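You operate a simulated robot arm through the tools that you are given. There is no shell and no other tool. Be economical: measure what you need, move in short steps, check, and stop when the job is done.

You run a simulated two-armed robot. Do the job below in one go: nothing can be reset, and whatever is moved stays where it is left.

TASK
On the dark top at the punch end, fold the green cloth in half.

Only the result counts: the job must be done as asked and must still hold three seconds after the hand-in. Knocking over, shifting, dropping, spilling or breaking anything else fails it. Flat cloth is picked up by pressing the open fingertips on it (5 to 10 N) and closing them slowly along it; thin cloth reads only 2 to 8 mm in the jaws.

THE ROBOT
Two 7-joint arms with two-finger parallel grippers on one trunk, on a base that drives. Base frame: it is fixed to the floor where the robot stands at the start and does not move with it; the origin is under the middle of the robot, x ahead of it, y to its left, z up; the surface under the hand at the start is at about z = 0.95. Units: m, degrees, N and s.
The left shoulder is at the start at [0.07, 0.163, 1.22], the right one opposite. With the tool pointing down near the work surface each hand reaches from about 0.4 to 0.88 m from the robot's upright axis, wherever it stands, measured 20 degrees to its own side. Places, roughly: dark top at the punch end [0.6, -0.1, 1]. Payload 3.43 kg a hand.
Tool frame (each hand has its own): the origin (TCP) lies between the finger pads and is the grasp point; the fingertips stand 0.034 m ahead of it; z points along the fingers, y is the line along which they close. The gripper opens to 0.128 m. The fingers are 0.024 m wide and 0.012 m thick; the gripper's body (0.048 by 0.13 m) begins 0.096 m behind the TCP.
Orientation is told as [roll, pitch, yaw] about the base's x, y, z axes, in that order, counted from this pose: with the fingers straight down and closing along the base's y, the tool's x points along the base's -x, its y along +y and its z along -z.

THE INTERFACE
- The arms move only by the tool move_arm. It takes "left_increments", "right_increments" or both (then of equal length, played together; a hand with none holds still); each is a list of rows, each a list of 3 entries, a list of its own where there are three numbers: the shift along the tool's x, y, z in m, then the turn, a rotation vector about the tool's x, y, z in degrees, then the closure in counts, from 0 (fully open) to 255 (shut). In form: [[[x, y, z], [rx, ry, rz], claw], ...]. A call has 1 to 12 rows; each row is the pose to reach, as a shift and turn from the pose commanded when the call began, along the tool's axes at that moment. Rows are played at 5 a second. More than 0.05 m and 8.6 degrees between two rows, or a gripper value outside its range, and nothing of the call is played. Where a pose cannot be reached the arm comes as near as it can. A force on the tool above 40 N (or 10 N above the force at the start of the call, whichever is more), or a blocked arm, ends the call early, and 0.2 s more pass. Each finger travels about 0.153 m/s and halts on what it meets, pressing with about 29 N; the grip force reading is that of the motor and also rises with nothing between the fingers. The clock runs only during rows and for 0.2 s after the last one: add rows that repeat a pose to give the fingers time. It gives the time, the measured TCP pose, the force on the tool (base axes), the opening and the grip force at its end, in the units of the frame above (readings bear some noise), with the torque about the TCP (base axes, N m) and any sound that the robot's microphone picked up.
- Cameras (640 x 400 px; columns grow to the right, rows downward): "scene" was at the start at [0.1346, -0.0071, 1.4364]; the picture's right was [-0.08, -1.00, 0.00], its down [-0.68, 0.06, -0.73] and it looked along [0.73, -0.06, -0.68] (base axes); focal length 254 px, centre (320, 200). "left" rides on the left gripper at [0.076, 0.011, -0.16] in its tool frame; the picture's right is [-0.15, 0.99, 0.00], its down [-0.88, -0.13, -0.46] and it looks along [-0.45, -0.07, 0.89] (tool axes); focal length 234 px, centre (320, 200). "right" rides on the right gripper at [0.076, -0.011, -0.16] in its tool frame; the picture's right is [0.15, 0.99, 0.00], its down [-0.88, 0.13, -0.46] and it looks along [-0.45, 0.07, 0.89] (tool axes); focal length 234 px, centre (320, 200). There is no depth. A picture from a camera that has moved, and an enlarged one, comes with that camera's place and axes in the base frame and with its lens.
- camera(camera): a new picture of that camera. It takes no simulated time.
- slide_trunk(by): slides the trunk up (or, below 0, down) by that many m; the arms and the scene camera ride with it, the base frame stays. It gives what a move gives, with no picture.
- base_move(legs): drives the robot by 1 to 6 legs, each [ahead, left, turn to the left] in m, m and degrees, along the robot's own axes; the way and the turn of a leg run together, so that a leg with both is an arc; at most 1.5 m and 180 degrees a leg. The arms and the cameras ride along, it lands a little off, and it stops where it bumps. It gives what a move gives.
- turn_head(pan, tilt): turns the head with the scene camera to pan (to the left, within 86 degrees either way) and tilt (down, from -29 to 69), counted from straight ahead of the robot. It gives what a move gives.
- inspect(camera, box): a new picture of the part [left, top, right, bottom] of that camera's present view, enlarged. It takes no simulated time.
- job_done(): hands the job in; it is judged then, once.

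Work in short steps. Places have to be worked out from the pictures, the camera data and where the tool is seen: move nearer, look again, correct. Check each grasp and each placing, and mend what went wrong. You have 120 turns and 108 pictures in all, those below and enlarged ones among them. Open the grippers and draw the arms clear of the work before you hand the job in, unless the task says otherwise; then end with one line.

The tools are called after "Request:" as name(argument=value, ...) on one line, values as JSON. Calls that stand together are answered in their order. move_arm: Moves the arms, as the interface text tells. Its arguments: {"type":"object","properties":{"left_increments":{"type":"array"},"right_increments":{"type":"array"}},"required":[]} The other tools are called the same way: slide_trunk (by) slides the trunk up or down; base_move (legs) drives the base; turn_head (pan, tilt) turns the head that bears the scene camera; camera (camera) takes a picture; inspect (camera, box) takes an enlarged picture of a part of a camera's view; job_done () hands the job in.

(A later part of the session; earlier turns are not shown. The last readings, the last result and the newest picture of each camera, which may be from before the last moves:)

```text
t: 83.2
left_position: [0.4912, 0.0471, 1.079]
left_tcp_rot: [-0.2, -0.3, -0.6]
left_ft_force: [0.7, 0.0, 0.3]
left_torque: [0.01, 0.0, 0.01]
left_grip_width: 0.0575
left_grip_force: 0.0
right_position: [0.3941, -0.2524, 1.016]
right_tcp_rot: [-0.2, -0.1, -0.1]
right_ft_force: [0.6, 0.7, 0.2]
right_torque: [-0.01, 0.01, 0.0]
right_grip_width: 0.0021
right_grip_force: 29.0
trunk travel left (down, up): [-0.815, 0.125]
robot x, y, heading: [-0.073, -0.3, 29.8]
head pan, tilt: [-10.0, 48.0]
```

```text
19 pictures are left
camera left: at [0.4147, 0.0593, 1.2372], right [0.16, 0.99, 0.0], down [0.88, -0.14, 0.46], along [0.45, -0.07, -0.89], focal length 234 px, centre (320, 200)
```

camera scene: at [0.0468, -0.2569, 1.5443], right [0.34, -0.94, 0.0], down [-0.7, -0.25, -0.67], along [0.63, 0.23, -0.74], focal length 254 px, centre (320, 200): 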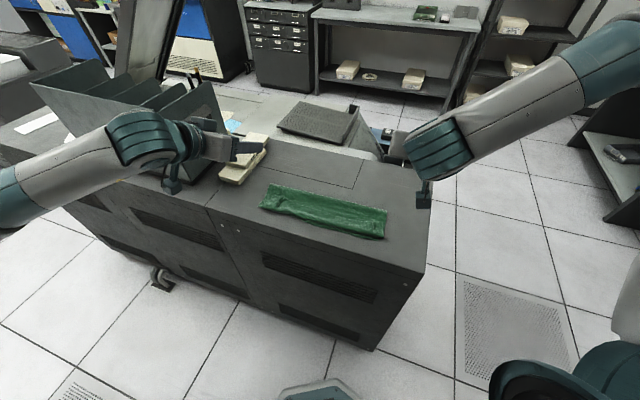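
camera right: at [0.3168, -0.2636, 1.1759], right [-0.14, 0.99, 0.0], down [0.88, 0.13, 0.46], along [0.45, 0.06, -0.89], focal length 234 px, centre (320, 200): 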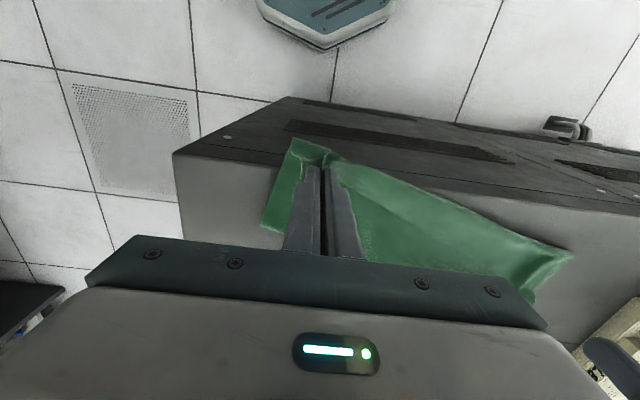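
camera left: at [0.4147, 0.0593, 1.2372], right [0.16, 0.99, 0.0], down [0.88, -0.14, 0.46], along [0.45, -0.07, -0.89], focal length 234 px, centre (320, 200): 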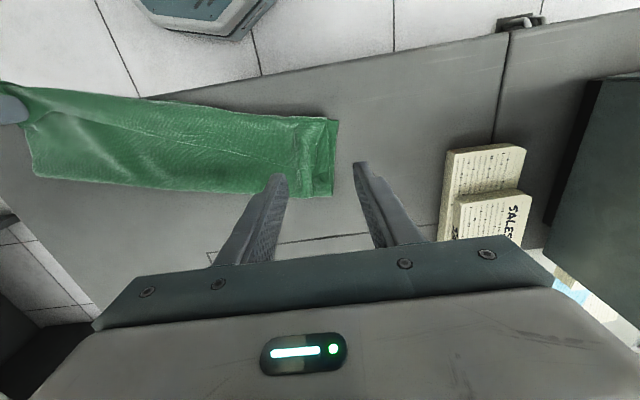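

The whole right side got dragged along, because the layers cling together. I reset: the right hand carries its hem corner up and over back to the far side to unfold the cloth.

Request:
move_arm(right_increments=[[[-0.02, 0, -0.04], [0, 0, 0], 255], [[-0.05, 0, -0.08], [0, 0, 0], 255], [[-0.09, 0, -0.11], [0, 0, 0], 255], [[-0.13, 0, -0.13], [0, 0, 0], 255], [[-0.17, 0, -0.14], [0, 0, 0], 255], [[-0.21, 0, -0.14], [0, 0, 0], 255], [[-0.25, 0, -0.13], [0, 0, 0], 255], [[-0.285, 0, -0.11], [0, 0, 0], 255], [[-0.31, -0.003, -0.08], [0, 0, 0], 255], [[-0.33, -0.005, -0.045], [0, 0, 0], 255], [[-0.34, -0.008, -0.01], [0, 0, 0], 255], [[-0.343, -0.01, 0.015], [0, 0, 0], 255]])

Request:
camera(camera="scene")

```text
t: 85.8
left_position: [0.4913, 0.047, 1.0782]
left_tcp_rot: [-0.1, -0.3, -0.5]
left_ft_force: [0.2, 0.5, -0.4]
left_torque: [-0.03, 0.0, 0.0]
left_grip_width: 0.0579
left_grip_force: 0.0
right_position: [0.7365, -0.2636, 1.0019]
right_tcp_rot: [-0.2, -0.2, -0.1]
right_ft_force: [-0.1, 1.0, 0.8]
right_torque: [-0.01, 0.04, 0.01]
right_grip_width: 0.0022
right_grip_force: 28.3
trunk travel left (down, up): [-0.815, 0.125]
robot x, y, heading: [-0.0759, -0.3047, 30.2]
head pan, tilt: [-10.0, 48.0]
```

```text
18 pictures are left
camera scene: at [0.046, -0.2507, 1.5442], right [0.34, -0.94, 0.0], down [-0.7, -0.25, -0.67], along [0.63, 0.23, -0.74], focal length 254 px, centre (320, 200)
```

scene: 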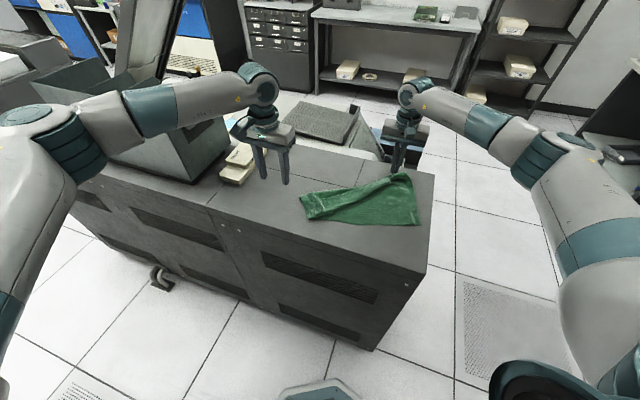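

Request:
inspect(camera="scene", box=[270, 150, 450, 250])

```text
3.56 times, centred on (360, 200) of scene
camera zoom: at [0.046, -0.2507, 1.5442], right [0.34, -0.94, 0.0], down [-0.7, -0.25, -0.67], along [0.63, 0.23, -0.74], focal length 904 px, centre (178, 200)
```

zoom: 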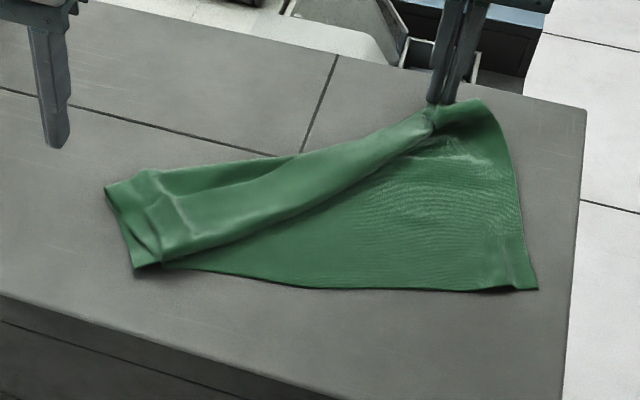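

The right side is now unfolded. The left end is still Z-folded and rotated about 40°, with the old pinch ridge standing near (0.545, −0.055). I take the left hand above it, yawed 42°, to pinch that ridge.

Request:
move_arm(left_increments=[[[-0.01, -0.016, 0.0], [0, 0, -7], 150], [[-0.02, -0.032, 0.0], [0, 0, -14], 160], [[-0.03, -0.048, 0.01], [0, 0, -21], 160], [[-0.04, -0.065, 0.02], [0, 0, -28], 160], [[-0.05, -0.082, 0.035], [0, 0, -35], 160], [[-0.057, -0.097, 0.045], [0, 0, -42], 160], [[-0.057, -0.097, 0.045], [0, 0, -42], 160]])

Request:
camera(camera="left")

```text
t: 87.4
left_position: [0.5494, -0.0472, 1.0348]
left_tcp_rot: [-0.3, -0.1, 41.6]
left_ft_force: [0.2, 0.7, 0.4]
left_torque: [0.01, 0.0, -0.03]
left_grip_width: 0.0478
left_grip_force: 0.1
right_position: [0.7363, -0.2632, 1.0034]
right_tcp_rot: [-0.2, -0.2, -0.1]
right_ft_force: [-0.1, 0.2, 0.6]
right_torque: [-0.02, 0.0, 0.02]
right_grip_width: 0.0022
right_grip_force: 29.2
trunk travel left (down, up): [-0.815, 0.125]
robot x, y, heading: [-0.0716, -0.3038, 30.0]
head pan, tilt: [-10.0, 48.0]
```

```text
16 pictures are left
camera left: at [0.4843, -0.0884, 1.1926], right [-0.55, 0.84, 0.0], down [0.74, 0.49, 0.46], along [0.39, 0.25, -0.89], focal length 234 px, centre (320, 200)
```

left: 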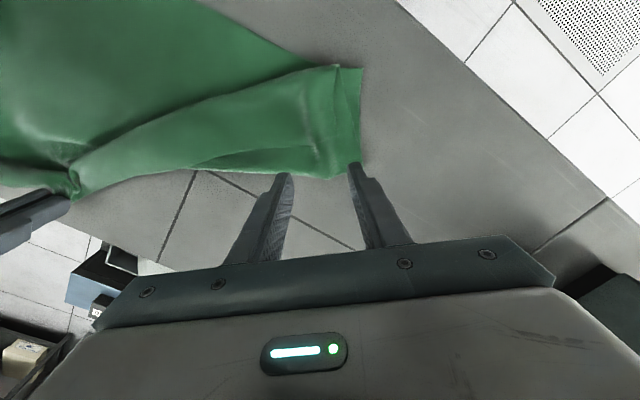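

The ridge centre near the hem end is at about (0.538, −0.049). I shift there, lower to light contact height and close slowly.

Request:
move_arm(left_increments=[[[0.0098, 0.006, 0.015], [0, 0, 0], 160], [[0.0098, 0.006, 0.032], [0, 0, 0], 160], [[0.0098, 0.006, 0.042], [0, 0, 0], 160], [[0.0098, 0.006, 0.044], [0, 0, 0], 170], [[0.0098, 0.006, 0.044], [0, 0, 0], 183], [[0.0098, 0.006, 0.044], [0, 0, 0], 196], [[0.0098, 0.006, 0.044], [0, 0, 0], 209], [[0.0098, 0.006, 0.044], [0, 0, 0], 222], [[0.0098, 0.006, 0.044], [0, 0, 0], 235], [[0.0098, 0.006, 0.044], [0, 0, 0], 248], [[0.0098, 0.006, 0.044], [0, 0, 0], 255], [[0.0098, 0.006, 0.044], [0, 0, 0], 255]])

```text
t: 90.0
left_position: [0.5393, -0.0512, 0.9898]
left_tcp_rot: [-0.3, -0.2, 41.5]
left_ft_force: [0.1, 0.1, 1.5]
left_torque: [-0.03, -0.06, 0.04]
left_grip_width: 0.0032
left_grip_force: 29.3
right_position: [0.7359, -0.263, 1.0031]
right_tcp_rot: [-0.3, -0.2, -0.2]
right_ft_force: [0.1, 0.7, 0.4]
right_torque: [0.01, -0.01, 0.02]
right_grip_width: 0.002
right_grip_force: 29.1
trunk travel left (down, up): [-0.815, 0.125]
robot x, y, heading: [-0.0713, -0.3043, 29.9]
head pan, tilt: [-10.0, 48.0]
```

The left hand holds something (3.2 mm). I lift it and carry it over to the far-left position (0.735, 0.03), turning the yaw back to 0, to unfold the cloth.

Request:
move_arm(left_increments=[[[0, 0, -0.03], [0, 0, 0], 255], [[-0.01, -0.0035, -0.06], [0, 0, 2], 255], [[-0.024, -0.008, -0.09], [0, 0, 5], 255], [[-0.044, -0.015, -0.115], [0, 0, 9], 255], [[-0.066, -0.023, -0.13], [0, 0, 14], 255], [[-0.09, -0.031, -0.13], [0, 0, 19], 255], [[-0.114, -0.039, -0.12], [0, 0, 24], 255], [[-0.136, -0.047, -0.1], [0, 0, 28], 255], [[-0.158, -0.0545, -0.075], [0, 0, 33], 255], [[-0.178, -0.0615, -0.045], [0, 0, 37], 255], [[-0.192, -0.066, -0.02], [0, 0, 40], 255], [[-0.2005, -0.069, -0.008], [0, 0, 41.5], 255]])

Request:
inspect(camera="scene", box=[240, 140, 450, 270])

```text
t: 92.6
left_position: [0.6204, 0.0261, 0.9969]
left_tcp_rot: [-0.1, -0.5, 0.7]
left_ft_force: [4.8, -9.3, 0.7]
left_torque: [-0.36, -0.15, 0.19]
left_grip_width: 0.0033
left_grip_force: 29.3
left hand out of reach, approached as far as the arm can: row 7, 8, 9, 10, 11, 12
right_position: [0.7353, -0.2596, 1.004]
right_tcp_rot: [-0.2, -0.2, 0.0]
right_ft_force: [-4.2, 10.2, -0.2]
right_torque: [0.35, 0.21, 0.07]
right_grip_width: 0.0019
right_grip_force: 29.2
trunk travel left (down, up): [-0.815, 0.125]
robot x, y, heading: [-0.0727, -0.3017, 29.9]
head pan, tilt: [-10.0, 48.0]
```

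```text
3.05 times, centred on (345, 205) of scene
camera zoom: at [0.0464, -0.249, 1.5441], right [0.34, -0.94, 0.0], down [-0.7, -0.26, -0.67], along [0.63, 0.23, -0.74], focal length 775 px, centre (244, 185)
```

zoom: 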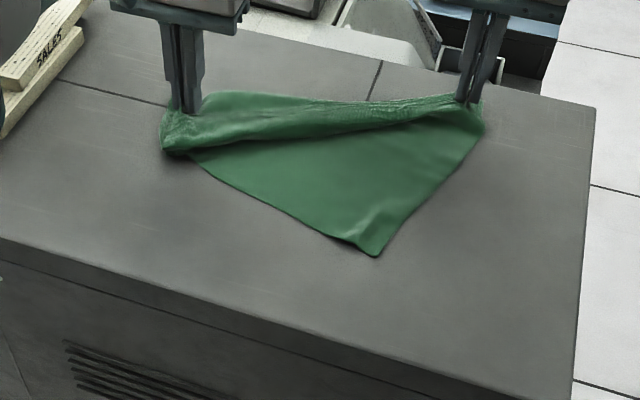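

The left hand is at its reach limit and holds several layers, so this tangle needs a proper reset. I have also found a more robust fold: flatten the cloth, pinch the midpoints of its two side edges, lift so that both halves drape down evenly, then lay it over. First I free the left hand and hang the cloth from the right corner to let it unfold.

Request:
move_arm(left_increments=[[[0, 0, 0], [0, 0, 0], 220], [[0, 0, 0], [0, 0, 0], 170], [[0, 0, 0], [0, 0, 0], 110], [[0, 0, -0.04], [0, 0, 0], 110], [[0, 0, -0.085], [0, 0, 0], 110], [[0.02, 0, -0.125], [0, 0, 0], 110], [[0.05, 0.02, -0.15], [0, 0, 0], 110], [[0.08, 0.04, -0.17], [0, 0, 0], 110], [[0.11, 0.06, -0.19], [0, 0, 0], 110], [[0.14, 0.08, -0.21], [0, 0, 0], 110], [[0.17, 0.1, -0.23], [0, 0, 0], 110], [[0.2, 0.12, -0.25], [0, 0, 0], 110]], right_increments=[[[0, 0, 0], [0, 0, 0], 255], [[0, 0, 0], [0, 0, 0], 255], [[0, 0, 0], [0, 0, 0], 255], [[0.015, 0.0, -0.035], [0, 0, 0], 255], [[0.03, 0.01, -0.075], [0, 0, 0], 255], [[0.045, 0.025, -0.113], [0, 0, 0], 255], [[0.06, 0.043, -0.15], [0, 0, 0], 255], [[0.075, 0.06, -0.188], [0, 0, 0], 255], [[0.09, 0.078, -0.226], [0, 0, 0], 255], [[0.105, 0.095, -0.264], [0, 0, 0], 255], [[0.12, 0.113, -0.3], [0, 0, 0], 255], [[0.135, 0.13, -0.34], [0, 0, 0], 255]])

Request:
camera(camera="scene")

```text
t: 95.2
left_position: [0.4124, 0.1515, 1.2528]
left_tcp_rot: [-0.2, -0.4, -0.2]
left_ft_force: [-0.1, 0.3, 0.1]
left_torque: [-0.02, -0.07, 0.0]
left_grip_width: 0.0728
left_grip_force: 0.0
right_position: [0.5963, -0.1286, 1.3441]
right_tcp_rot: [-0.3, -0.4, -0.1]
right_ft_force: [-0.2, 0.0, -0.3]
right_torque: [0.0, -0.05, 0.03]
right_grip_width: 0.0023
right_grip_force: 29.1
trunk travel left (down, up): [-0.815, 0.125]
robot x, y, heading: [-0.075, -0.3058, 29.6]
head pan, tilt: [-10.0, 48.0]
```

```text
14 pictures are left
camera scene: at [0.0415, -0.2483, 1.5443], right [0.34, -0.94, 0.0], down [-0.7, -0.26, -0.67], along [0.63, 0.23, -0.74], focal length 254 px, centre (320, 200)
```

scene: 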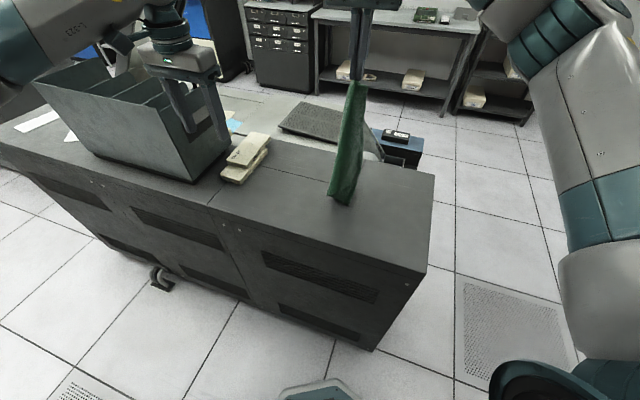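

The cloth hangs freely from the right corner. I move the left hand out of the way and shift the hanging cloth so that its low corner sits near (0.48, 0.03).

Request:
move_arm(left_increments=[[[0.02, 0.03, 0.012], [0, 0, 0], 110], [[0.04, 0.06, 0.025], [0, 0, 0], 110], [[0.06, 0.085, 0.04], [0, 0, 0], 110], [[0.07, 0.1, 0.05], [0, 0, 0], 110], [[0.07, 0.1, 0.05], [0, 0, 0], 110], [[0.07, 0.1, 0.05], [0, 0, 0], 110], [[0.07, 0.1, 0.05], [0, 0, 0], 110], [[0.07, 0.1, 0.05], [0, 0, 0], 110], [[0.07, 0.1, 0.05], [0, 0, 0], 110]], right_increments=[[[0, 0, -0.02], [0, 0, 0], 255], [[0, 0, -0.045], [0, 0, 0], 255], [[0, 0, -0.07], [0, 0, 0], 255], [[0.016, 0.033, -0.07], [0, 0, 0], 255], [[0.032, 0.066, -0.07], [0, 0, 0], 255], [[0.048, 0.1, -0.07], [0, 0, 0], 255], [[0.064, 0.133, -0.07], [0, 0, 0], 255], [[0.08, 0.166, -0.07], [0, 0, 0], 255], [[0.08, 0.166, -0.07], [0, 0, 0], 255]])

```text
t: 97.2
left_position: [0.3499, 0.2496, 1.2038]
left_tcp_rot: [-0.2, -0.3, 0.1]
left_ft_force: [0.6, -0.2, -0.5]
left_torque: [0.02, 0.02, 0.01]
left_grip_width: 0.0726
left_grip_force: 0.1
right_position: [0.5199, 0.0328, 1.4126]
right_tcp_rot: [-0.1, -0.2, -0.1]
right_ft_force: [-0.1, -0.6, -0.8]
right_torque: [0.03, 0.03, 0.0]
right_grip_width: 0.002
right_grip_force: 29.4
trunk travel left (down, up): [-0.815, 0.125]
robot x, y, heading: [-0.0791, -0.3025, 30.1]
head pan, tilt: [-10.0, 48.0]
```

I lay the cloth down along the diagonal toward the far-right corner, lowering as I go. This is the first part.

Request:
move_arm(right_increments=[[[0, 0, 0.025], [0, 0, 0], 255], [[-0.012, -0.02, 0.055], [0, 0, 0], 255], [[-0.03, -0.048, 0.085], [0, 0, 0], 255], [[-0.048, -0.077, 0.115], [0, 0, 0], 255], [[-0.066, -0.106, 0.145], [0, 0, 0], 255], [[-0.084, -0.135, 0.175], [0, 0, 0], 255], [[-0.102, -0.165, 0.205], [0, 0, 0], 255], [[-0.12, -0.195, 0.235], [0, 0, 0], 255], [[-0.138, -0.224, 0.265], [0, 0, 0], 255], [[-0.156, -0.253, 0.295], [0, 0, 0], 255], [[-0.174, -0.282, 0.325], [0, 0, 0], 255], [[-0.192, -0.312, 0.355], [0, 0, 0], 255]])

Request:
move_arm(right_increments=[[[-0.015, -0.02, 0.025], [0, 0, 0], 255], [[-0.028, -0.04, 0.048], [0, 0, 0], 255], [[-0.034, -0.05, 0.062], [0, 0, 0], 255], [[-0.034, -0.05, 0.062], [0, 0, 0], 255]])

Request:
camera(camera="scene")

```text
t: 99.8
left_position: [0.3486, 0.2483, 1.2042]
left_tcp_rot: [-0.1, -0.4, 0.0]
left_ft_force: [-0.5, 0.0, -0.8]
left_torque: [0.01, 0.03, 0.02]
left_grip_width: 0.0727
left_grip_force: 0.1
right_position: [0.716, -0.2802, 1.0585]
right_tcp_rot: [-0.2, -0.2, -0.1]
right_ft_force: [0.9, -0.7, 0.1]
right_torque: [0.03, -0.02, -0.03]
right_grip_width: 0.0022
right_grip_force: 29.2
trunk travel left (down, up): [-0.815, 0.125]
robot x, y, heading: [-0.0774, -0.2995, 30.0]
head pan, tilt: [-10.0, 48.0]
```

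```text
t: 100.8
left_position: [0.3478, 0.2502, 1.2025]
left_tcp_rot: [-0.1, -0.3, 0.0]
left_ft_force: [-0.5, 0.2, -0.4]
left_torque: [-0.01, -0.03, -0.01]
left_grip_width: 0.073
left_grip_force: 0.0
right_position: [0.7479, -0.3287, 0.9968]
right_tcp_rot: [-0.2, -0.2, -0.1]
right_ft_force: [0.1, 0.0, 0.7]
right_torque: [0.02, -0.02, -0.01]
right_grip_width: 0.0023
right_grip_force: 29.1
trunk travel left (down, up): [-0.815, 0.125]
robot x, y, heading: [-0.0752, -0.3011, 30.2]
head pan, tilt: [-10.0, 48.0]
```

```text
13 pictures are left
camera scene: at [0.0456, -0.2504, 1.5442], right [0.34, -0.94, 0.0], down [-0.7, -0.25, -0.67], along [0.63, 0.23, -0.74], focal length 254 px, centre (320, 200)
```

scene: 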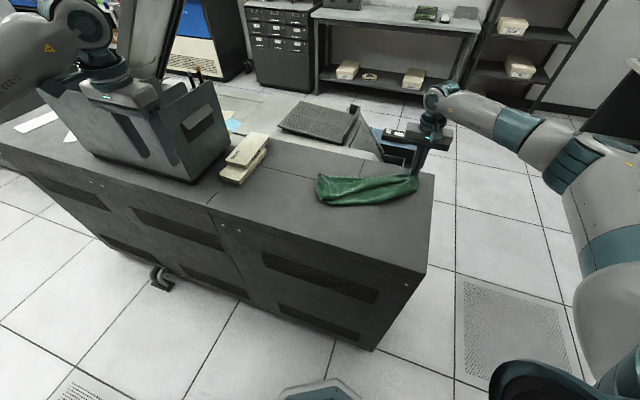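

Request:
inspect(camera="scene", box=[300, 155, 440, 225])

```text
4.57 times, centred on (370, 190) of scene
camera zoom: at [0.0456, -0.2504, 1.5442], right [0.34, -0.94, 0.0], down [-0.7, -0.25, -0.67], along [0.63, 0.23, -0.74], focal length 1162 px, centre (91, 246)
```

zoom: 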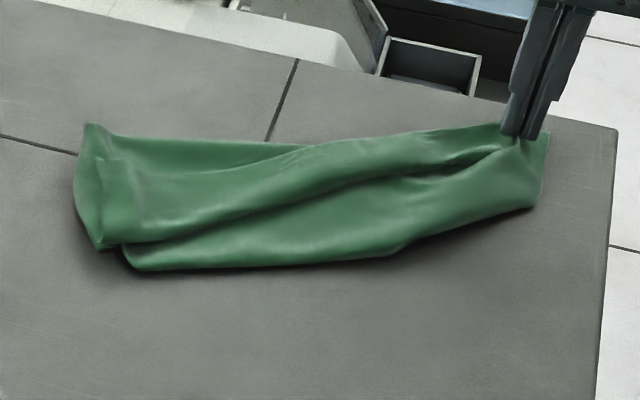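

The layers still cling together in an accordion. The near edge shows as a single layer about 3–4 cm wide at (0.577, −0.17). I will pinch it there with the left hand and pull it away from the hem that the right hand holds, which should open the accordion.

Request:
move_arm(left_increments=[[[-0.02, -0.035, 0.0], [0, 0, -2], 120], [[-0.04, -0.07, 0.0], [0, 0, -4], 140], [[-0.06, -0.105, 0.01], [0, 0, -6], 155], [[-0.08, -0.14, 0.02], [0, 0, -8], 160], [[-0.1, -0.175, 0.035], [0, 0, -10], 160], [[-0.121, -0.21, 0.05], [0, 0, -12], 160], [[-0.141, -0.245, 0.07], [0, 0, -14], 160], [[-0.161, -0.28, 0.09], [0, 0, -16], 160], [[-0.181, -0.315, 0.11], [0, 0, -18], 160], [[-0.201, -0.35, 0.13], [0, 0, -20], 160], [[-0.222, -0.385, 0.15], [0, 0, -22], 160], [[-0.242, -0.417, 0.17], [0, 0, -23], 160]])

Request:
camera(camera="left")

```text
t: 103.4
left_position: [0.591, -0.1693, 1.0331]
left_tcp_rot: [-0.1, -0.1, 23.0]
left_ft_force: [-0.2, -0.5, -0.1]
left_torque: [0.02, -0.02, -0.02]
left_grip_width: 0.0477
left_grip_force: 0.0
right_position: [0.7483, -0.3286, 0.9965]
right_tcp_rot: [-0.2, -0.3, -0.1]
right_ft_force: [0.1, 0.8, -1.1]
right_torque: [0.04, 0.04, 0.0]
right_grip_width: 0.0021
right_grip_force: 29.3
trunk travel left (down, up): [-0.815, 0.125]
robot x, y, heading: [-0.0688, -0.2997, 30.2]
head pan, tilt: [-10.0, 48.0]
```

```text
11 pictures are left
camera left: at [0.5157, -0.1896, 1.1916], right [-0.25, 0.97, 0.0], down [0.86, 0.22, 0.46], along [0.44, 0.11, -0.89], focal length 234 px, centre (320, 200)
```

left: 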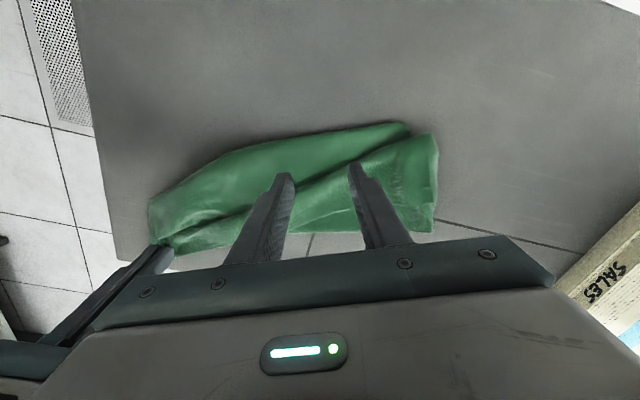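

The single-layer strip spans x≈0.562–0.606 there. I shift 12 mm toward its edge, press down lightly and close.

Request:
move_arm(left_increments=[[[0.012, 0, 0.02], [0, 0, 0], 165], [[0.012, 0, 0.038], [0, 0, 0], 167], [[0.012, 0, 0.046], [0, 0, 0], 167], [[0.012, 0, 0.049], [0, 0, 0], 167], [[0.012, 0, 0.049], [0, 0, 0], 176], [[0.012, 0, 0.049], [0, 0, 0], 187], [[0.012, 0, 0.049], [0, 0, 0], 198], [[0.012, 0, 0.049], [0, 0, 0], 210], [[0.012, 0, 0.049], [0, 0, 0], 222], [[0.012, 0, 0.049], [0, 0, 0], 236], [[0.012, 0, 0.049], [0, 0, 0], 255], [[0.012, 0, 0.049], [0, 0, 0], 255]])

```text
t: 106.0
left_position: [0.5786, -0.1731, 0.9856]
left_tcp_rot: [-0.1, -0.3, 23.0]
left_ft_force: [0.9, 0.3, 17.5]
left_torque: [0.07, 0.02, 0.03]
left_grip_width: 0.0024
left_grip_force: 29.3
right_position: [0.7456, -0.3289, 0.9981]
right_tcp_rot: [-0.2, -0.3, -0.1]
right_ft_force: [-0.6, 0.1, 0.1]
right_torque: [0.03, 0.03, -0.01]
right_grip_width: 0.0024
right_grip_force: 29.5
trunk travel left (down, up): [-0.815, 0.125]
robot x, y, heading: [-0.0733, -0.301, 29.8]
head pan, tilt: [-10.0, 48.0]
```

2.4 mm is a clean single-layer pinch. I lift both hands, pull the near edge and hem apart to their aligned places, and lower.

Request:
move_arm(left_increments=[[[0, 0, -0.04], [0, 0, 0], 255], [[0, 0, -0.08], [0, 0, 0], 255], [[0.0, 0.02, -0.12], [0, 0, 3], 255], [[0.006, 0.05, -0.13], [0, 0, 7], 255], [[0.012, 0.085, -0.13], [0, 0, 11], 255], [[0.02, 0.12, -0.13], [0, 0, 15], 255], [[0.028, 0.15, -0.13], [0, 0, 19], 255], [[0.036, 0.181, -0.12], [0, 0, 23], 255], [[0.036, 0.181, -0.12], [0, 0, 23], 255], [[0.036, 0.181, -0.08], [0, 0, 23], 255], [[0.036, 0.181, -0.04], [0, 0, 23], 255], [[0.036, 0.181, -0.01], [0, 0, 23], 255]], right_increments=[[[0, 0, -0.04], [0, 0, 0], 255], [[0, 0, -0.08], [0, 0, 0], 255], [[0.0, 0.01, -0.12], [0, 0, 0], 255], [[0.002, 0.02, -0.13], [0, 0, 0], 255], [[0.004, 0.033, -0.13], [0, 0, 0], 255], [[0.006, 0.046, -0.13], [0, 0, 0], 255], [[0.008, 0.058, -0.13], [0, 0, 0], 255], [[0.011, 0.069, -0.12], [0, 0, 0], 255], [[0.011, 0.069, -0.12], [0, 0, 0], 255], [[0.011, 0.069, -0.08], [0, 0, 0], 255], [[0.011, 0.069, -0.04], [0, 0, 0], 255], [[0.011, 0.069, 0.0], [0, 0, 0], 255]])

Request:
inspect(camera="scene", box=[230, 140, 450, 275])

```text
t: 108.6
left_position: [0.477, -0.0201, 0.9921]
left_tcp_rot: [-0.1, -0.4, 0.0]
left_ft_force: [-0.1, 1.4, 7.8]
left_torque: [0.03, -0.06, 0.02]
left_grip_width: 0.002
left_grip_force: 28.7
right_position: [0.7373, -0.26, 0.9975]
right_tcp_rot: [-0.2, -0.3, -0.1]
right_ft_force: [-0.4, 0.1, 0.0]
right_torque: [0.0, -0.02, -0.01]
right_grip_width: 0.0
right_grip_force: 29.1
trunk travel left (down, up): [-0.815, 0.125]
robot x, y, heading: [-0.0721, -0.3029, 29.8]
head pan, tilt: [-10.0, 48.0]
```

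```text
2.91 times, centred on (340, 208) of scene
camera zoom: at [0.0451, -0.2513, 1.5446], right [0.34, -0.94, 0.0], down [-0.7, -0.25, -0.67], along [0.63, 0.23, -0.74], focal length 740 px, centre (262, 178)
```

zoom: 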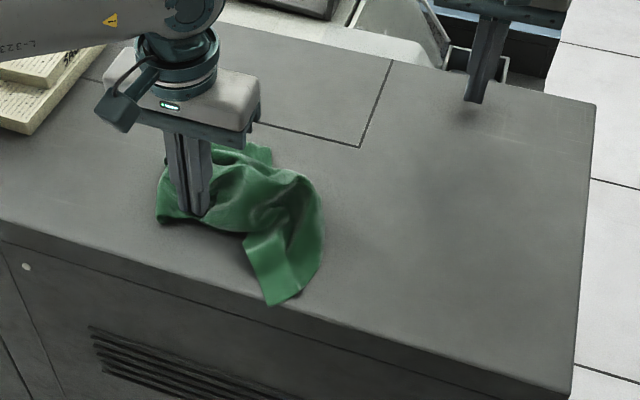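

The right grip slipped off. The left hand still holds the near edge, and a clear single-layer corner lies at about (0.41, −0.13). I shift the left hand aside and bring the right hand over that corner, so that both can stretch and hang the cloth.

Request:
move_arm(left_increments=[[[0, 0.01, -0.02], [0, 0, 0], 255], [[0, 0.025, -0.035], [0, 0, 0], 255], [[-0.005, 0.04, -0.04], [0, 0, 0], 255], [[-0.01, 0.055, -0.04], [0, 0, 0], 255], [[-0.015, 0.065, -0.04], [0, 0, 0], 255], [[-0.015, 0.07, -0.04], [0, 0, 0], 255], [[-0.015, 0.07, -0.04], [0, 0, 0], 255], [[-0.015, 0.07, -0.04], [0, 0, 0], 255], [[-0.015, 0.07, -0.04], [0, 0, 0], 255], [[-0.015, 0.07, -0.04], [0, 0, 0], 255]], right_increments=[[[0, 0, -0.045], [0, 0, 0], 230], [[0.02, 0, -0.085], [0, 0, 0], 200], [[0.055, 0.01, -0.1], [0, 0, 0], 167], [[0.095, 0.03, -0.1], [0, 0, 0], 167], [[0.135, 0.05, -0.1], [0, 0, 0], 167], [[0.175, 0.07, -0.1], [0, 0, 0], 167], [[0.215, 0.09, -0.1], [0, 0, 0], 167], [[0.25, 0.11, -0.1], [0, 0, 0], 167], [[0.28, 0.125, -0.095], [0, 0, 0], 167], [[0.3, 0.13, -0.085], [0, 0, 0], 167]])

Request:
camera(camera="right")

```text
t: 110.8
left_position: [0.489, 0.0504, 1.0346]
left_tcp_rot: [-0.2, -0.3, 0.0]
left_ft_force: [0.7, -0.9, -0.6]
left_torque: [0.0, 0.02, 0.0]
left_grip_width: 0.0025
left_grip_force: 28.9
right_position: [0.4358, -0.129, 1.0803]
right_tcp_rot: [-0.3, -0.2, -0.1]
right_ft_force: [-1.0, -0.1, 0.2]
right_torque: [-0.01, -0.02, -0.02]
right_grip_width: 0.0442
right_grip_force: 0.1
trunk travel left (down, up): [-0.815, 0.125]
robot x, y, heading: [-0.0733, -0.3037, 30.0]
head pan, tilt: [-10.0, 48.0]
```

```text
9 pictures are left
camera right: at [0.3599, -0.1406, 1.2395], right [-0.14, 0.99, 0.0], down [0.88, 0.13, 0.46], along [0.45, 0.06, -0.89], focal length 234 px, centre (320, 200)
```

right: 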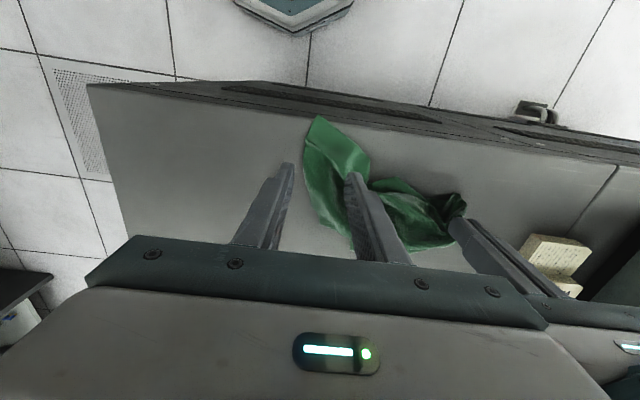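

The corner tip is at (0.40, −0.142) and the strip under the hand is single-layer. I shift 8 mm in y, press and close.

Request:
move_arm(right_increments=[[[0, 0.008, 0.03], [0, 0, 0], 167], [[0, 0.008, 0.065], [0, 0, 0], 167], [[0, 0.008, 0.088], [0, 0, 0], 167], [[0, 0.008, 0.0955], [0, 0, 0], 167], [[0, 0.008, 0.0955], [0, 0, 0], 176], [[0, 0.008, 0.0955], [0, 0, 0], 187], [[0, 0.008, 0.0955], [0, 0, 0], 198], [[0, 0.008, 0.0955], [0, 0, 0], 210], [[0, 0.008, 0.0955], [0, 0, 0], 222], [[0, 0.008, 0.0955], [0, 0, 0], 236], [[0, 0.008, 0.0955], [0, 0, 0], 255], [[0, 0.008, 0.0955], [0, 0, 0], 255]])

```text
t: 113.4
left_position: [0.4898, 0.0495, 1.0332]
left_tcp_rot: [-0.1, -0.4, 0.0]
left_ft_force: [-0.6, -0.4, -0.5]
left_torque: [-0.01, -0.03, 0.03]
left_grip_width: 0.0019
left_grip_force: 29.4
right_position: [0.4346, -0.1203, 0.9852]
right_tcp_rot: [-0.2, -0.2, 0.0]
right_ft_force: [-0.5, 0.6, 5.7]
right_torque: [-0.03, -0.03, 0.02]
right_grip_width: 0.0026
right_grip_force: 28.7
trunk travel left (down, up): [-0.815, 0.125]
robot x, y, heading: [-0.0697, -0.3031, 30.2]
head pan, tilt: [-10.0, 48.0]
```

It holds (2.6 mm). I lift both hands about 0.3 m so the cloth hangs, and look at it.

Request:
move_arm(left_increments=[[[0, 0, -0.03], [0, 0, 0], 255], [[0, 0, -0.06], [0, 0, 0], 255], [[-0.01, 0, -0.09], [0, 0, 0], 255], [[-0.02, 0, -0.12], [0, 0, 0], 255], [[-0.03, 0, -0.15], [0, 0, 0], 255], [[-0.035, 0, -0.18], [0, 0, 0], 255], [[-0.04, 0, -0.21], [0, 0, 0], 255], [[-0.05, 0, -0.24], [0, 0, 0], 255], [[-0.05, 0, -0.27], [0, 0, 0], 255], [[-0.05, 0, -0.28], [0, 0, 0], 255], [[-0.05, 0, -0.28], [0, 0, 0], 255]], right_increments=[[[0, 0, -0.035], [0, 0, 0], 255], [[-0.01, -0.01, -0.07], [0, 0, 0], 255], [[-0.025, -0.02, -0.105], [0, 0, 0], 255], [[-0.04, -0.03, -0.14], [0, 0, 0], 255], [[-0.055, -0.04, -0.175], [0, 0, 0], 255], [[-0.07, -0.05, -0.21], [0, 0, 0], 255], [[-0.085, -0.06, -0.245], [0, 0, 0], 255], [[-0.1, -0.07, -0.28], [0, 0, 0], 255], [[-0.105, -0.07, -0.31], [0, 0, 0], 255], [[-0.105, -0.07, -0.33], [0, 0, 0], 255], [[-0.105, -0.07, -0.33], [0, 0, 0], 255]])

Request:
camera(camera="scene")

```text
t: 115.8
left_position: [0.541, 0.0483, 1.3134]
left_tcp_rot: [-0.1, -0.3, 0.0]
left_ft_force: [0.7, -7.6, 0.0]
left_torque: [-0.23, -0.01, -0.09]
left_grip_width: 0.0019
left_grip_force: 28.8
right_position: [0.5394, -0.1893, 1.3179]
right_tcp_rot: [-0.2, -0.1, -0.1]
right_ft_force: [-0.7, 7.8, -0.2]
right_torque: [0.19, 0.03, 0.18]
right_grip_width: 0.0029
right_grip_force: 29.5
trunk travel left (down, up): [-0.815, 0.125]
robot x, y, heading: [-0.0755, -0.3015, 30.0]
head pan, tilt: [-10.0, 48.0]
```

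```text
8 pictures are left
camera scene: at [0.0465, -0.2506, 1.5441], right [0.34, -0.94, 0.0], down [-0.7, -0.25, -0.67], along [0.63, 0.23, -0.74], focal length 254 px, centre (320, 200)
```

scene: 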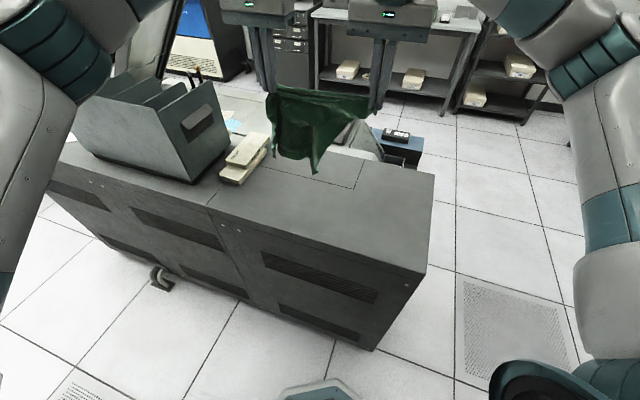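

Request:
inspect(camera="scene", box=[235, 60, 405, 190])

```text
3.08 times, centred on (320, 125) of scene
camera zoom: at [0.0465, -0.2506, 1.5441], right [0.34, -0.94, 0.0], down [-0.7, -0.25, -0.67], along [0.63, 0.23, -0.74], focal length 782 px, centre (320, 431)
```

zoom: 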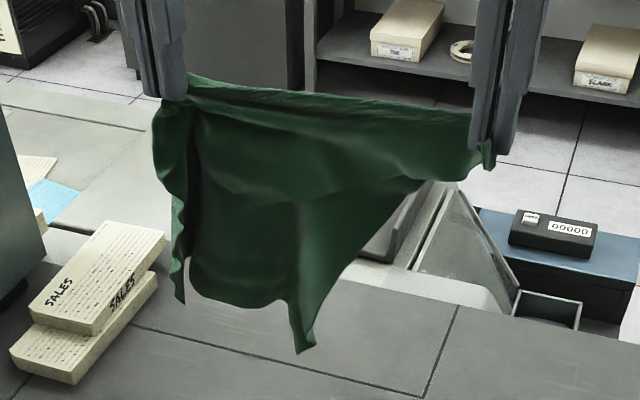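

Now the cloth hangs fully open: the near edge is taut between the hands and the hem is at the bottom. I drive the base forward 0.11 m in x to regain reach, then lay the cloth flat from the far side toward me.

Request:
base_move(legs=[[0.095, -0.055, 0]])

Request:
move_arm(left_increments=[[[-0.015, -0.01, 0], [0, 0, 0], 255], [[-0.03, -0.02, 0], [0, 0, 0], 255], [[-0.045, -0.03, 0], [0, 0, 0], 255], [[-0.06, -0.04, 0.005], [0, 0, 0], 255], [[-0.07, -0.05, 0.02], [0, 0, 0], 255], [[-0.07, -0.05, 0.04], [0, 0, 0], 255], [[-0.07, -0.05, 0.06], [0, 0, 0], 255], [[-0.07, -0.05, 0.07], [0, 0, 0], 255]], right_increments=[[[-0.015, -0.009, 0], [0, 0, 0], 255], [[-0.03, -0.018, 0], [0, 0, 0], 255], [[-0.045, -0.027, 0], [0, 0, 0], 255], [[-0.06, -0.036, 0.005], [0, 0, 0], 255], [[-0.07, -0.046, 0.02], [0, 0, 0], 255], [[-0.07, -0.046, 0.04], [0, 0, 0], 255], [[-0.07, -0.046, 0.06], [0, 0, 0], 255], [[-0.07, -0.046, 0.07], [0, 0, 0], 255]])

```text
t: 117.0
left_position: [0.646, 0.0499, 1.3154]
left_tcp_rot: [-0.1, -0.4, -0.1]
left_ft_force: [0.5, -7.7, 0.1]
left_torque: [-0.24, -0.01, -0.06]
left_grip_width: 0.0022
left_grip_force: 29.2
right_position: [0.6468, -0.1897, 1.3191]
right_tcp_rot: [-0.2, -0.2, -0.1]
right_ft_force: [0.4, 6.7, -0.4]
right_torque: [0.19, -0.03, 0.15]
right_grip_width: 0.0029
right_grip_force: 29.1
trunk travel left (down, up): [-0.815, 0.125]
robot x, y, heading: [0.0376, -0.3018, 30.1]
head pan, tilt: [-10.0, 48.0]
```

```text
t: 118.8
left_position: [0.7184, -0.003, 1.2445]
left_tcp_rot: [-0.1, -0.3, -0.1]
left_ft_force: [0.1, -5.1, 0.9]
left_torque: [-0.13, 0.01, -0.05]
left_grip_width: 0.0021
left_grip_force: 29.0
right_position: [0.7189, -0.2377, 1.2478]
right_tcp_rot: [-0.2, -0.2, 0.0]
right_ft_force: [-0.5, 4.3, -0.2]
right_torque: [0.13, 0.04, 0.08]
right_grip_width: 0.003
right_grip_force: 29.1
trunk travel left (down, up): [-0.815, 0.125]
robot x, y, heading: [0.0361, -0.3065, 29.8]
head pan, tilt: [-10.0, 48.0]
```

The tips are at h≈0.26 over x≈0.72. Now I lay the cloth, moving toward me while lowering at the same rate.

Request:
move_arm(left_increments=[[[0.012, 0, 0.025], [0, 0, 0], 255], [[0.03, 0, 0.047], [0, 0, 0], 255], [[0.052, 0, 0.069], [0, 0, 0], 255], [[0.074, 0, 0.09], [0, 0, 0], 255], [[0.096, 0, 0.111], [0, 0, 0], 255], [[0.118, 0, 0.132], [0, 0, 0], 255], [[0.14, 0, 0.153], [0, 0, 0], 255], [[0.163, 0, 0.174], [0, 0, 0], 255], [[0.186, 0, 0.195], [0, 0, 0], 255], [[0.209, 0, 0.216], [0, 0, 0], 255], [[0.232, 0, 0.235], [0, 0, 0], 255], [[0.255, 0, 0.25], [0, 0, 0], 255]], right_increments=[[[0.012, 0, 0.025], [0, 0, 0], 255], [[0.03, 0, 0.047], [0, 0, 0], 255], [[0.052, 0, 0.069], [0, 0, 0], 255], [[0.074, 0, 0.09], [0, 0, 0], 255], [[0.096, 0, 0.111], [0, 0, 0], 255], [[0.118, 0, 0.132], [0, 0, 0], 255], [[0.14, 0, 0.153], [0, 0, 0], 255], [[0.163, 0, 0.174], [0, 0, 0], 255], [[0.186, 0, 0.195], [0, 0, 0], 255], [[0.209, 0, 0.216], [0, 0, 0], 255], [[0.232, 0, 0.235], [0, 0, 0], 255], [[0.255, 0, 0.253], [0, 0, 0], 255]])

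Request:
inspect(camera="scene", box=[220, 160, 440, 300])

```text
t: 121.4
left_position: [0.4643, -0.0012, 0.9926]
left_tcp_rot: [-0.2, -0.4, -0.1]
left_ft_force: [-0.4, -4.7, 0.1]
left_torque: [-0.16, -0.03, -0.05]
left_grip_width: 0.0019
left_grip_force: 28.7
right_position: [0.4623, -0.2367, 0.9926]
right_tcp_rot: [-0.2, -0.3, -0.1]
right_ft_force: [-0.9, 4.8, 0.0]
right_torque: [0.18, -0.02, 0.16]
right_grip_width: 0.0029
right_grip_force: 29.1
trunk travel left (down, up): [-0.815, 0.125]
robot x, y, heading: [0.0359, -0.3038, 30.0]
head pan, tilt: [-10.0, 48.0]
```

```text
2.86 times, centred on (330, 230) of scene
camera zoom: at [0.1542, -0.2505, 1.5444], right [0.34, -0.94, 0.0], down [-0.7, -0.25, -0.67], along [0.63, 0.23, -0.74], focal length 726 px, centre (291, 114)
```

zoom: 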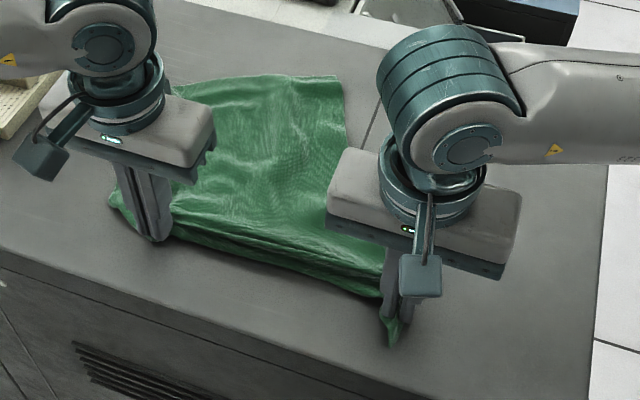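

The cloth is laid out flat. I release both hands slowly and withdraw them up and outward for a clear view.

Request:
move_arm(left_increments=[[[0, 0, 0.001], [0, 0, 0], 225], [[0, 0, 0.001], [0, 0, 0], 190], [[0, 0, 0.001], [0, 0, 0], 150], [[0, 0, -0.02], [0, 0, 0], 150], [[0, 0, -0.06], [0, 0, 0], 150], [[0, 0, -0.1], [0, 0, 0], 150], [[0.01, 0.03, -0.135], [0, 0, 0], 150], [[0.02, 0.065, -0.165], [0, 0, 0], 150], [[0.03, 0.1, -0.19], [0, 0, 0], 150], [[0.04, 0.14, -0.2], [0, 0, 0], 150], [[0.05, 0.17, -0.21], [0, 0, 0], 150]], right_increments=[[[0, 0, 0.001], [0, 0, 0], 225], [[0, 0, 0.001], [0, 0, 0], 190], [[0, 0, 0.001], [0, 0, 0], 150], [[0, 0, -0.02], [0, 0, 0], 150], [[0, 0, -0.06], [0, 0, 0], 150], [[0, 0, -0.1], [0, 0, 0], 150], [[0.0, -0.03, -0.135], [0, 0, 0], 150], [[0.0, -0.065, -0.165], [0, 0, 0], 150], [[0.0, -0.1, -0.19], [0, 0, 0], 150], [[0, -0.14, -0.2], [0, 0, 0], 150], [[0, -0.17, -0.21], [0, 0, 0], 150]])

Request:
inspect(camera="scene", box=[220, 150, 440, 290])

```text
t: 123.8
left_position: [0.4122, 0.1679, 1.2026]
left_tcp_rot: [0.0, -0.4, -0.1]
left_ft_force: [-0.2, 0.1, -0.1]
left_torque: [0.01, -0.03, 0.0]
left_grip_width: 0.0527
left_grip_force: 0.1
right_position: [0.4947, -0.3981, 1.2168]
right_tcp_rot: [-0.2, -0.2, 0.1]
right_ft_force: [0.1, -1.4, 0.5]
right_torque: [0.01, -0.04, 0.01]
right_grip_width: 0.0527
right_grip_force: 0.1
right hand out of reach, approached as far as the arm can: row 8, 9, 10, 11
trunk travel left (down, up): [-0.815, 0.125]
robot x, y, heading: [0.0368, -0.3015, 29.9]
head pan, tilt: [-10.0, 48.0]
```

```text
2.86 times, centred on (330, 220) of scene
camera zoom: at [0.1534, -0.2524, 1.5444], right [0.34, -0.94, 0.0], down [-0.7, -0.25, -0.67], along [0.63, 0.23, -0.74], focal length 726 px, centre (291, 143)
```

zoom: 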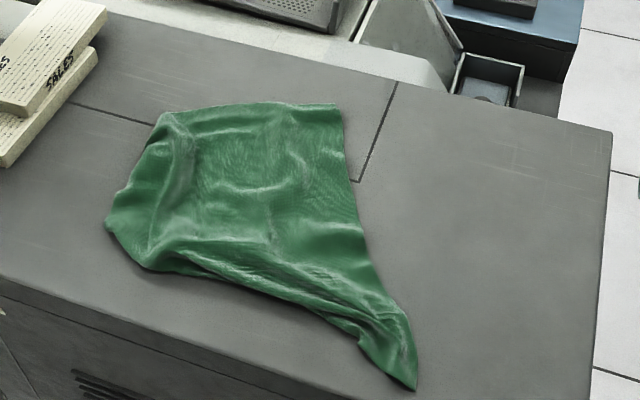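

About 43% of the cloth is tucked under at the far left, but corners A (0.43, −0.26) and B (0.736, −0.10) of a long side are clear. I will pinch both (right at A, left at B), hang the cloth from that whole long edge so it opens, and lay it flat. First I move over them.

Request:
move_arm(left_increments=[[[-0.03, -0.026, 0.0], [0, 0, 0], 160], [[-0.06, -0.052, 0.0], [0, 0, 0], 175], [[-0.09, -0.078, 0.01], [0, 0, 0], 183], [[-0.12, -0.104, 0.02], [0, 0, 0], 183], [[-0.15, -0.13, 0.035], [0, 0, 0], 183], [[-0.18, -0.156, 0.055], [0, 0, 0], 183], [[-0.21, -0.182, 0.08], [0, 0, 0], 183], [[-0.24, -0.208, 0.105], [0, 0, 0], 183], [[-0.27, -0.234, 0.135], [0, 0, 0], 183], [[-0.296, -0.259, 0.165], [0, 0, 0], 183], [[-0.296, -0.259, 0.165], [0, 0, 0], 183]], right_increments=[[[0.004, 0.016, 0.01], [0, 0, 0], 160], [[0.008, 0.032, 0.03], [0, 0, 0], 167], [[0.012, 0.048, 0.05], [0, 0, 0], 167], [[0.016, 0.064, 0.07], [0, 0, 0], 167], [[0.02, 0.08, 0.09], [0, 0, 0], 167], [[0.024, 0.096, 0.11], [0, 0, 0], 167], [[0.028, 0.112, 0.13], [0, 0, 0], 167], [[0.032, 0.128, 0.15], [0, 0, 0], 167], [[0.035, 0.144, 0.17], [0, 0, 0], 167], [[0.037, 0.16, 0.183], [0, 0, 0], 167], [[0.037, 0.16, 0.183], [0, 0, 0], 167]])

Request:
camera(camera="left")

```text
t: 126.2
left_position: [0.7111, -0.0935, 1.0404]
left_tcp_rot: [-0.1, -0.4, -0.1]
left_ft_force: [-1.0, 0.4, -0.9]
left_torque: [-0.02, -0.02, -0.03]
left_grip_width: 0.0363
left_grip_force: 0.1
right_position: [0.4582, -0.2375, 1.0328]
right_tcp_rot: [-0.2, -0.2, 0.0]
right_ft_force: [0.6, 0.7, 0.8]
right_torque: [-0.03, 0.0, 0.03]
right_grip_width: 0.044
right_grip_force: 0.1
right hand out of reach, approached as far as the arm can: row 1, 2, 3, 4, 5
trunk travel left (down, up): [-0.815, 0.125]
robot x, y, heading: [0.0329, -0.3059, 30.3]
head pan, tilt: [-10.0, 48.0]
```

```text
4 pictures are left
camera left: at [0.6347, -0.0806, 1.1995], right [0.15, 0.99, 0.0], down [0.88, -0.13, 0.46], along [0.46, -0.07, -0.89], focal length 234 px, centre (320, 200)
```

left: 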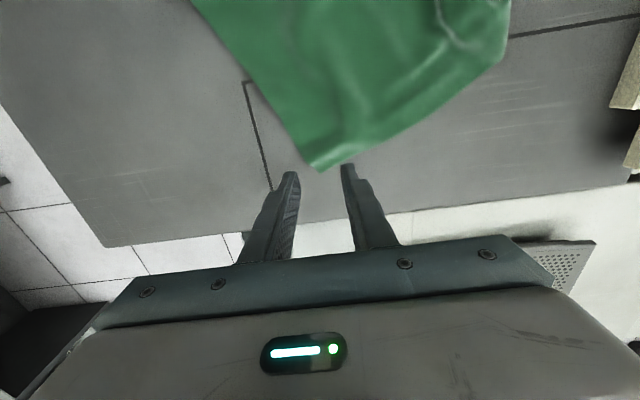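

Corner B is at (0.7235, −0.096), so I move 14 mm inward. Then I lower both hands and close slowly.

Request:
move_arm(left_increments=[[[0.0141, 0.0045, 0.02], [0, 0, 0], 183], [[0.0141, 0.0045, 0.04], [0, 0, 0], 183], [[0.0141, 0.0045, 0.051], [0, 0, 0], 183], [[0.0141, 0.0045, 0.0555], [0, 0, 0], 183], [[0.0141, 0.0045, 0.0555], [0, 0, 0], 190], [[0.0141, 0.0045, 0.0555], [0, 0, 0], 198], [[0.0141, 0.0045, 0.0555], [0, 0, 0], 207], [[0.0141, 0.0045, 0.0555], [0, 0, 0], 216], [[0.0141, 0.0045, 0.0555], [0, 0, 0], 226], [[0.0141, 0.0045, 0.0555], [0, 0, 0], 238], [[0.0141, 0.0045, 0.0555], [0, 0, 0], 255], [[0.0141, 0.0045, 0.0555], [0, 0, 0], 255]], right_increments=[[[0, 0, 0.02], [0, 0, 0], 167], [[0, 0, 0.037], [0, 0, 0], 167], [[0, 0, 0.045], [0, 0, 0], 167], [[0, 0, 0.048], [0, 0, 0], 167], [[0, 0, 0.048], [0, 0, 0], 176], [[0, 0, 0.048], [0, 0, 0], 187], [[0, 0, 0.048], [0, 0, 0], 198], [[0, 0, 0.048], [0, 0, 0], 210], [[0, 0, 0.048], [0, 0, 0], 222], [[0, 0, 0.048], [0, 0, 0], 236], [[0, 0, 0.048], [0, 0, 0], 255], [[0, 0, 0.048], [0, 0, 0], 255]])

```text
t: 128.8
left_position: [0.6959, -0.0877, 0.9856]
left_tcp_rot: [-0.2, -0.4, -0.1]
left_ft_force: [0.0, -1.1, 9.8]
left_torque: [-0.03, 0.03, -0.03]
left_grip_width: 0.0023
left_grip_force: 28.9
right_position: [0.4581, -0.2389, 0.9861]
right_tcp_rot: [-0.1, -0.2, -0.1]
right_ft_force: [0.0, 1.0, 12.5]
right_torque: [0.12, -0.04, -0.01]
right_grip_width: 0.0026
right_grip_force: 29.0
trunk travel left (down, up): [-0.815, 0.125]
robot x, y, heading: [0.0369, -0.3022, 30.0]
head pan, tilt: [-10.0, 48.0]
```

Both hold single layers (2.3 and 2.6 mm). I lift both to about 0.33 m and bring them level at x≈0.60, stretched in y.

Request:
move_arm(left_increments=[[[0, 0, -0.03], [0, 0, 0], 255], [[0.008, 0.01, -0.06], [0, 0, 0], 255], [[0.018, 0.022, -0.09], [0, 0, 0], 255], [[0.028, 0.034, -0.12], [0, 0, 0], 255], [[0.038, 0.047, -0.15], [0, 0, 0], 255], [[0.048, 0.06, -0.18], [0, 0, 0], 255], [[0.058, 0.073, -0.21], [0, 0, 0], 255], [[0.068, 0.086, -0.24], [0, 0, 0], 255], [[0.078, 0.099, -0.27], [0, 0, 0], 255], [[0.088, 0.11, -0.3], [0, 0, 0], 255], [[0.096, 0.12, -0.32], [0, 0, 0], 255], [[0.096, 0.12, -0.33], [0, 0, 0], 255]], right_increments=[[[0, 0, -0.03], [0, 0, 0], 255], [[-0.012, 0, -0.06], [0, 0, 0], 255], [[-0.026, 0, -0.09], [0, 0, 0], 255], [[-0.04, 0, -0.12], [0, 0, 0], 255], [[-0.055, -0.005, -0.15], [0, 0, 0], 255], [[-0.07, -0.01, -0.18], [0, 0, 0], 255], [[-0.085, -0.015, -0.21], [0, 0, 0], 255], [[-0.1, -0.02, -0.24], [0, 0, 0], 255], [[-0.115, -0.023, -0.27], [0, 0, 0], 255], [[-0.13, -0.025, -0.3], [0, 0, 0], 255], [[-0.142, -0.026, -0.32], [0, 0, 0], 255], [[-0.142, -0.026, -0.33], [0, 0, 0], 255]])

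```text
t: 131.4
left_position: [0.6005, 0.0317, 1.3138]
left_tcp_rot: [-0.3, -0.2, -0.2]
left_ft_force: [2.1, -20.1, 0.1]
left_torque: [-0.65, -0.06, 0.3]
left_grip_width: 0.0027
left_grip_force: 29.0
right_position: [0.6003, -0.2631, 1.3166]
right_tcp_rot: [0.0, -0.2, 0.0]
right_ft_force: [-1.7, 20.9, 0.4]
right_torque: [0.7, 0.07, 0.26]
right_grip_width: 0.0029
right_grip_force: 28.7
trunk travel left (down, up): [-0.815, 0.125]
robot x, y, heading: [0.0288, -0.3045, 29.7]
head pan, tilt: [-10.0, 48.0]
```

The edge is taut at 20 N, so I ease it by 8 mm, carry the hanging cloth out to x≈0.72 and lower until the bottom edge touches down.

Request:
move_arm(left_increments=[[[0, -0.004, 0], [0, 0, 0], 255], [[-0.02, -0.004, 0], [0, 0, 0], 255], [[-0.04, -0.004, 0], [0, 0, 0], 255], [[-0.06, -0.004, 0], [0, 0, 0], 255], [[-0.08, -0.004, 0.01], [0, 0, 0], 255], [[-0.1, -0.004, 0.025], [0, 0, 0], 255], [[-0.12, -0.004, 0.045], [0, 0, 0], 255], [[-0.12, -0.004, 0.06], [0, 0, 0], 255], [[-0.12, -0.004, 0.06], [0, 0, 0], 255]], right_increments=[[[0, 0.004, 0], [0, 0, 0], 255], [[-0.02, 0.004, 0], [0, 0, 0], 255], [[-0.04, 0.004, 0], [0, 0, 0], 255], [[-0.06, 0.004, 0], [0, 0, 0], 255], [[-0.08, 0.004, 0.01], [0, 0, 0], 255], [[-0.1, 0.004, 0.025], [0, 0, 0], 255], [[-0.12, 0.004, 0.045], [0, 0, 0], 255], [[-0.12, 0.004, 0.06], [0, 0, 0], 255], [[-0.12, 0.004, 0.06], [0, 0, 0], 255]])

Request:
inspect(camera="scene", box=[220, 50, 440, 240])

```text
t: 133.4
left_position: [0.7189, 0.0283, 1.2525]
left_tcp_rot: [-0.1, -0.4, -0.1]
left_ft_force: [0.8, -11.6, -0.1]
left_torque: [-0.36, -0.05, 0.18]
left_grip_width: 0.0021
left_grip_force: 29.0
left hand out of reach, approached as far as the arm can: row 7
right_position: [0.7202, -0.2611, 1.2574]
right_tcp_rot: [-0.2, -0.2, -0.1]
right_ft_force: [-0.6, 11.3, -0.3]
right_torque: [0.38, 0.03, 0.14]
right_grip_width: 0.0027
right_grip_force: 29.1
trunk travel left (down, up): [-0.815, 0.125]
robot x, y, heading: [0.0369, -0.3024, 30.1]
head pan, tilt: [-10.0, 48.0]
```

```text
2.11 times, centred on (330, 145) of scene
camera zoom: at [0.1553, -0.2513, 1.5442], right [0.34, -0.94, 0.0], down [-0.7, -0.25, -0.67], along [0.63, 0.23, -0.74], focal length 535 px, centre (299, 316)
```

zoom: 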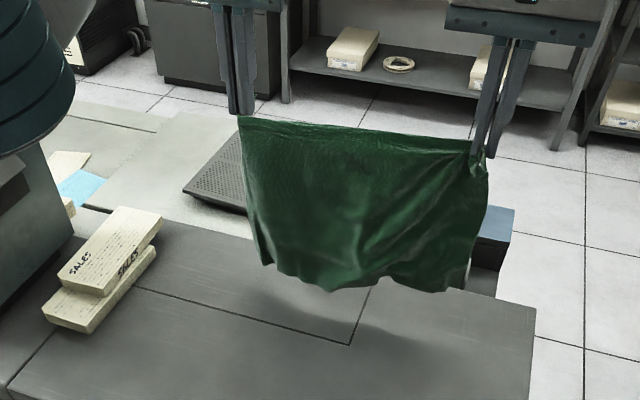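

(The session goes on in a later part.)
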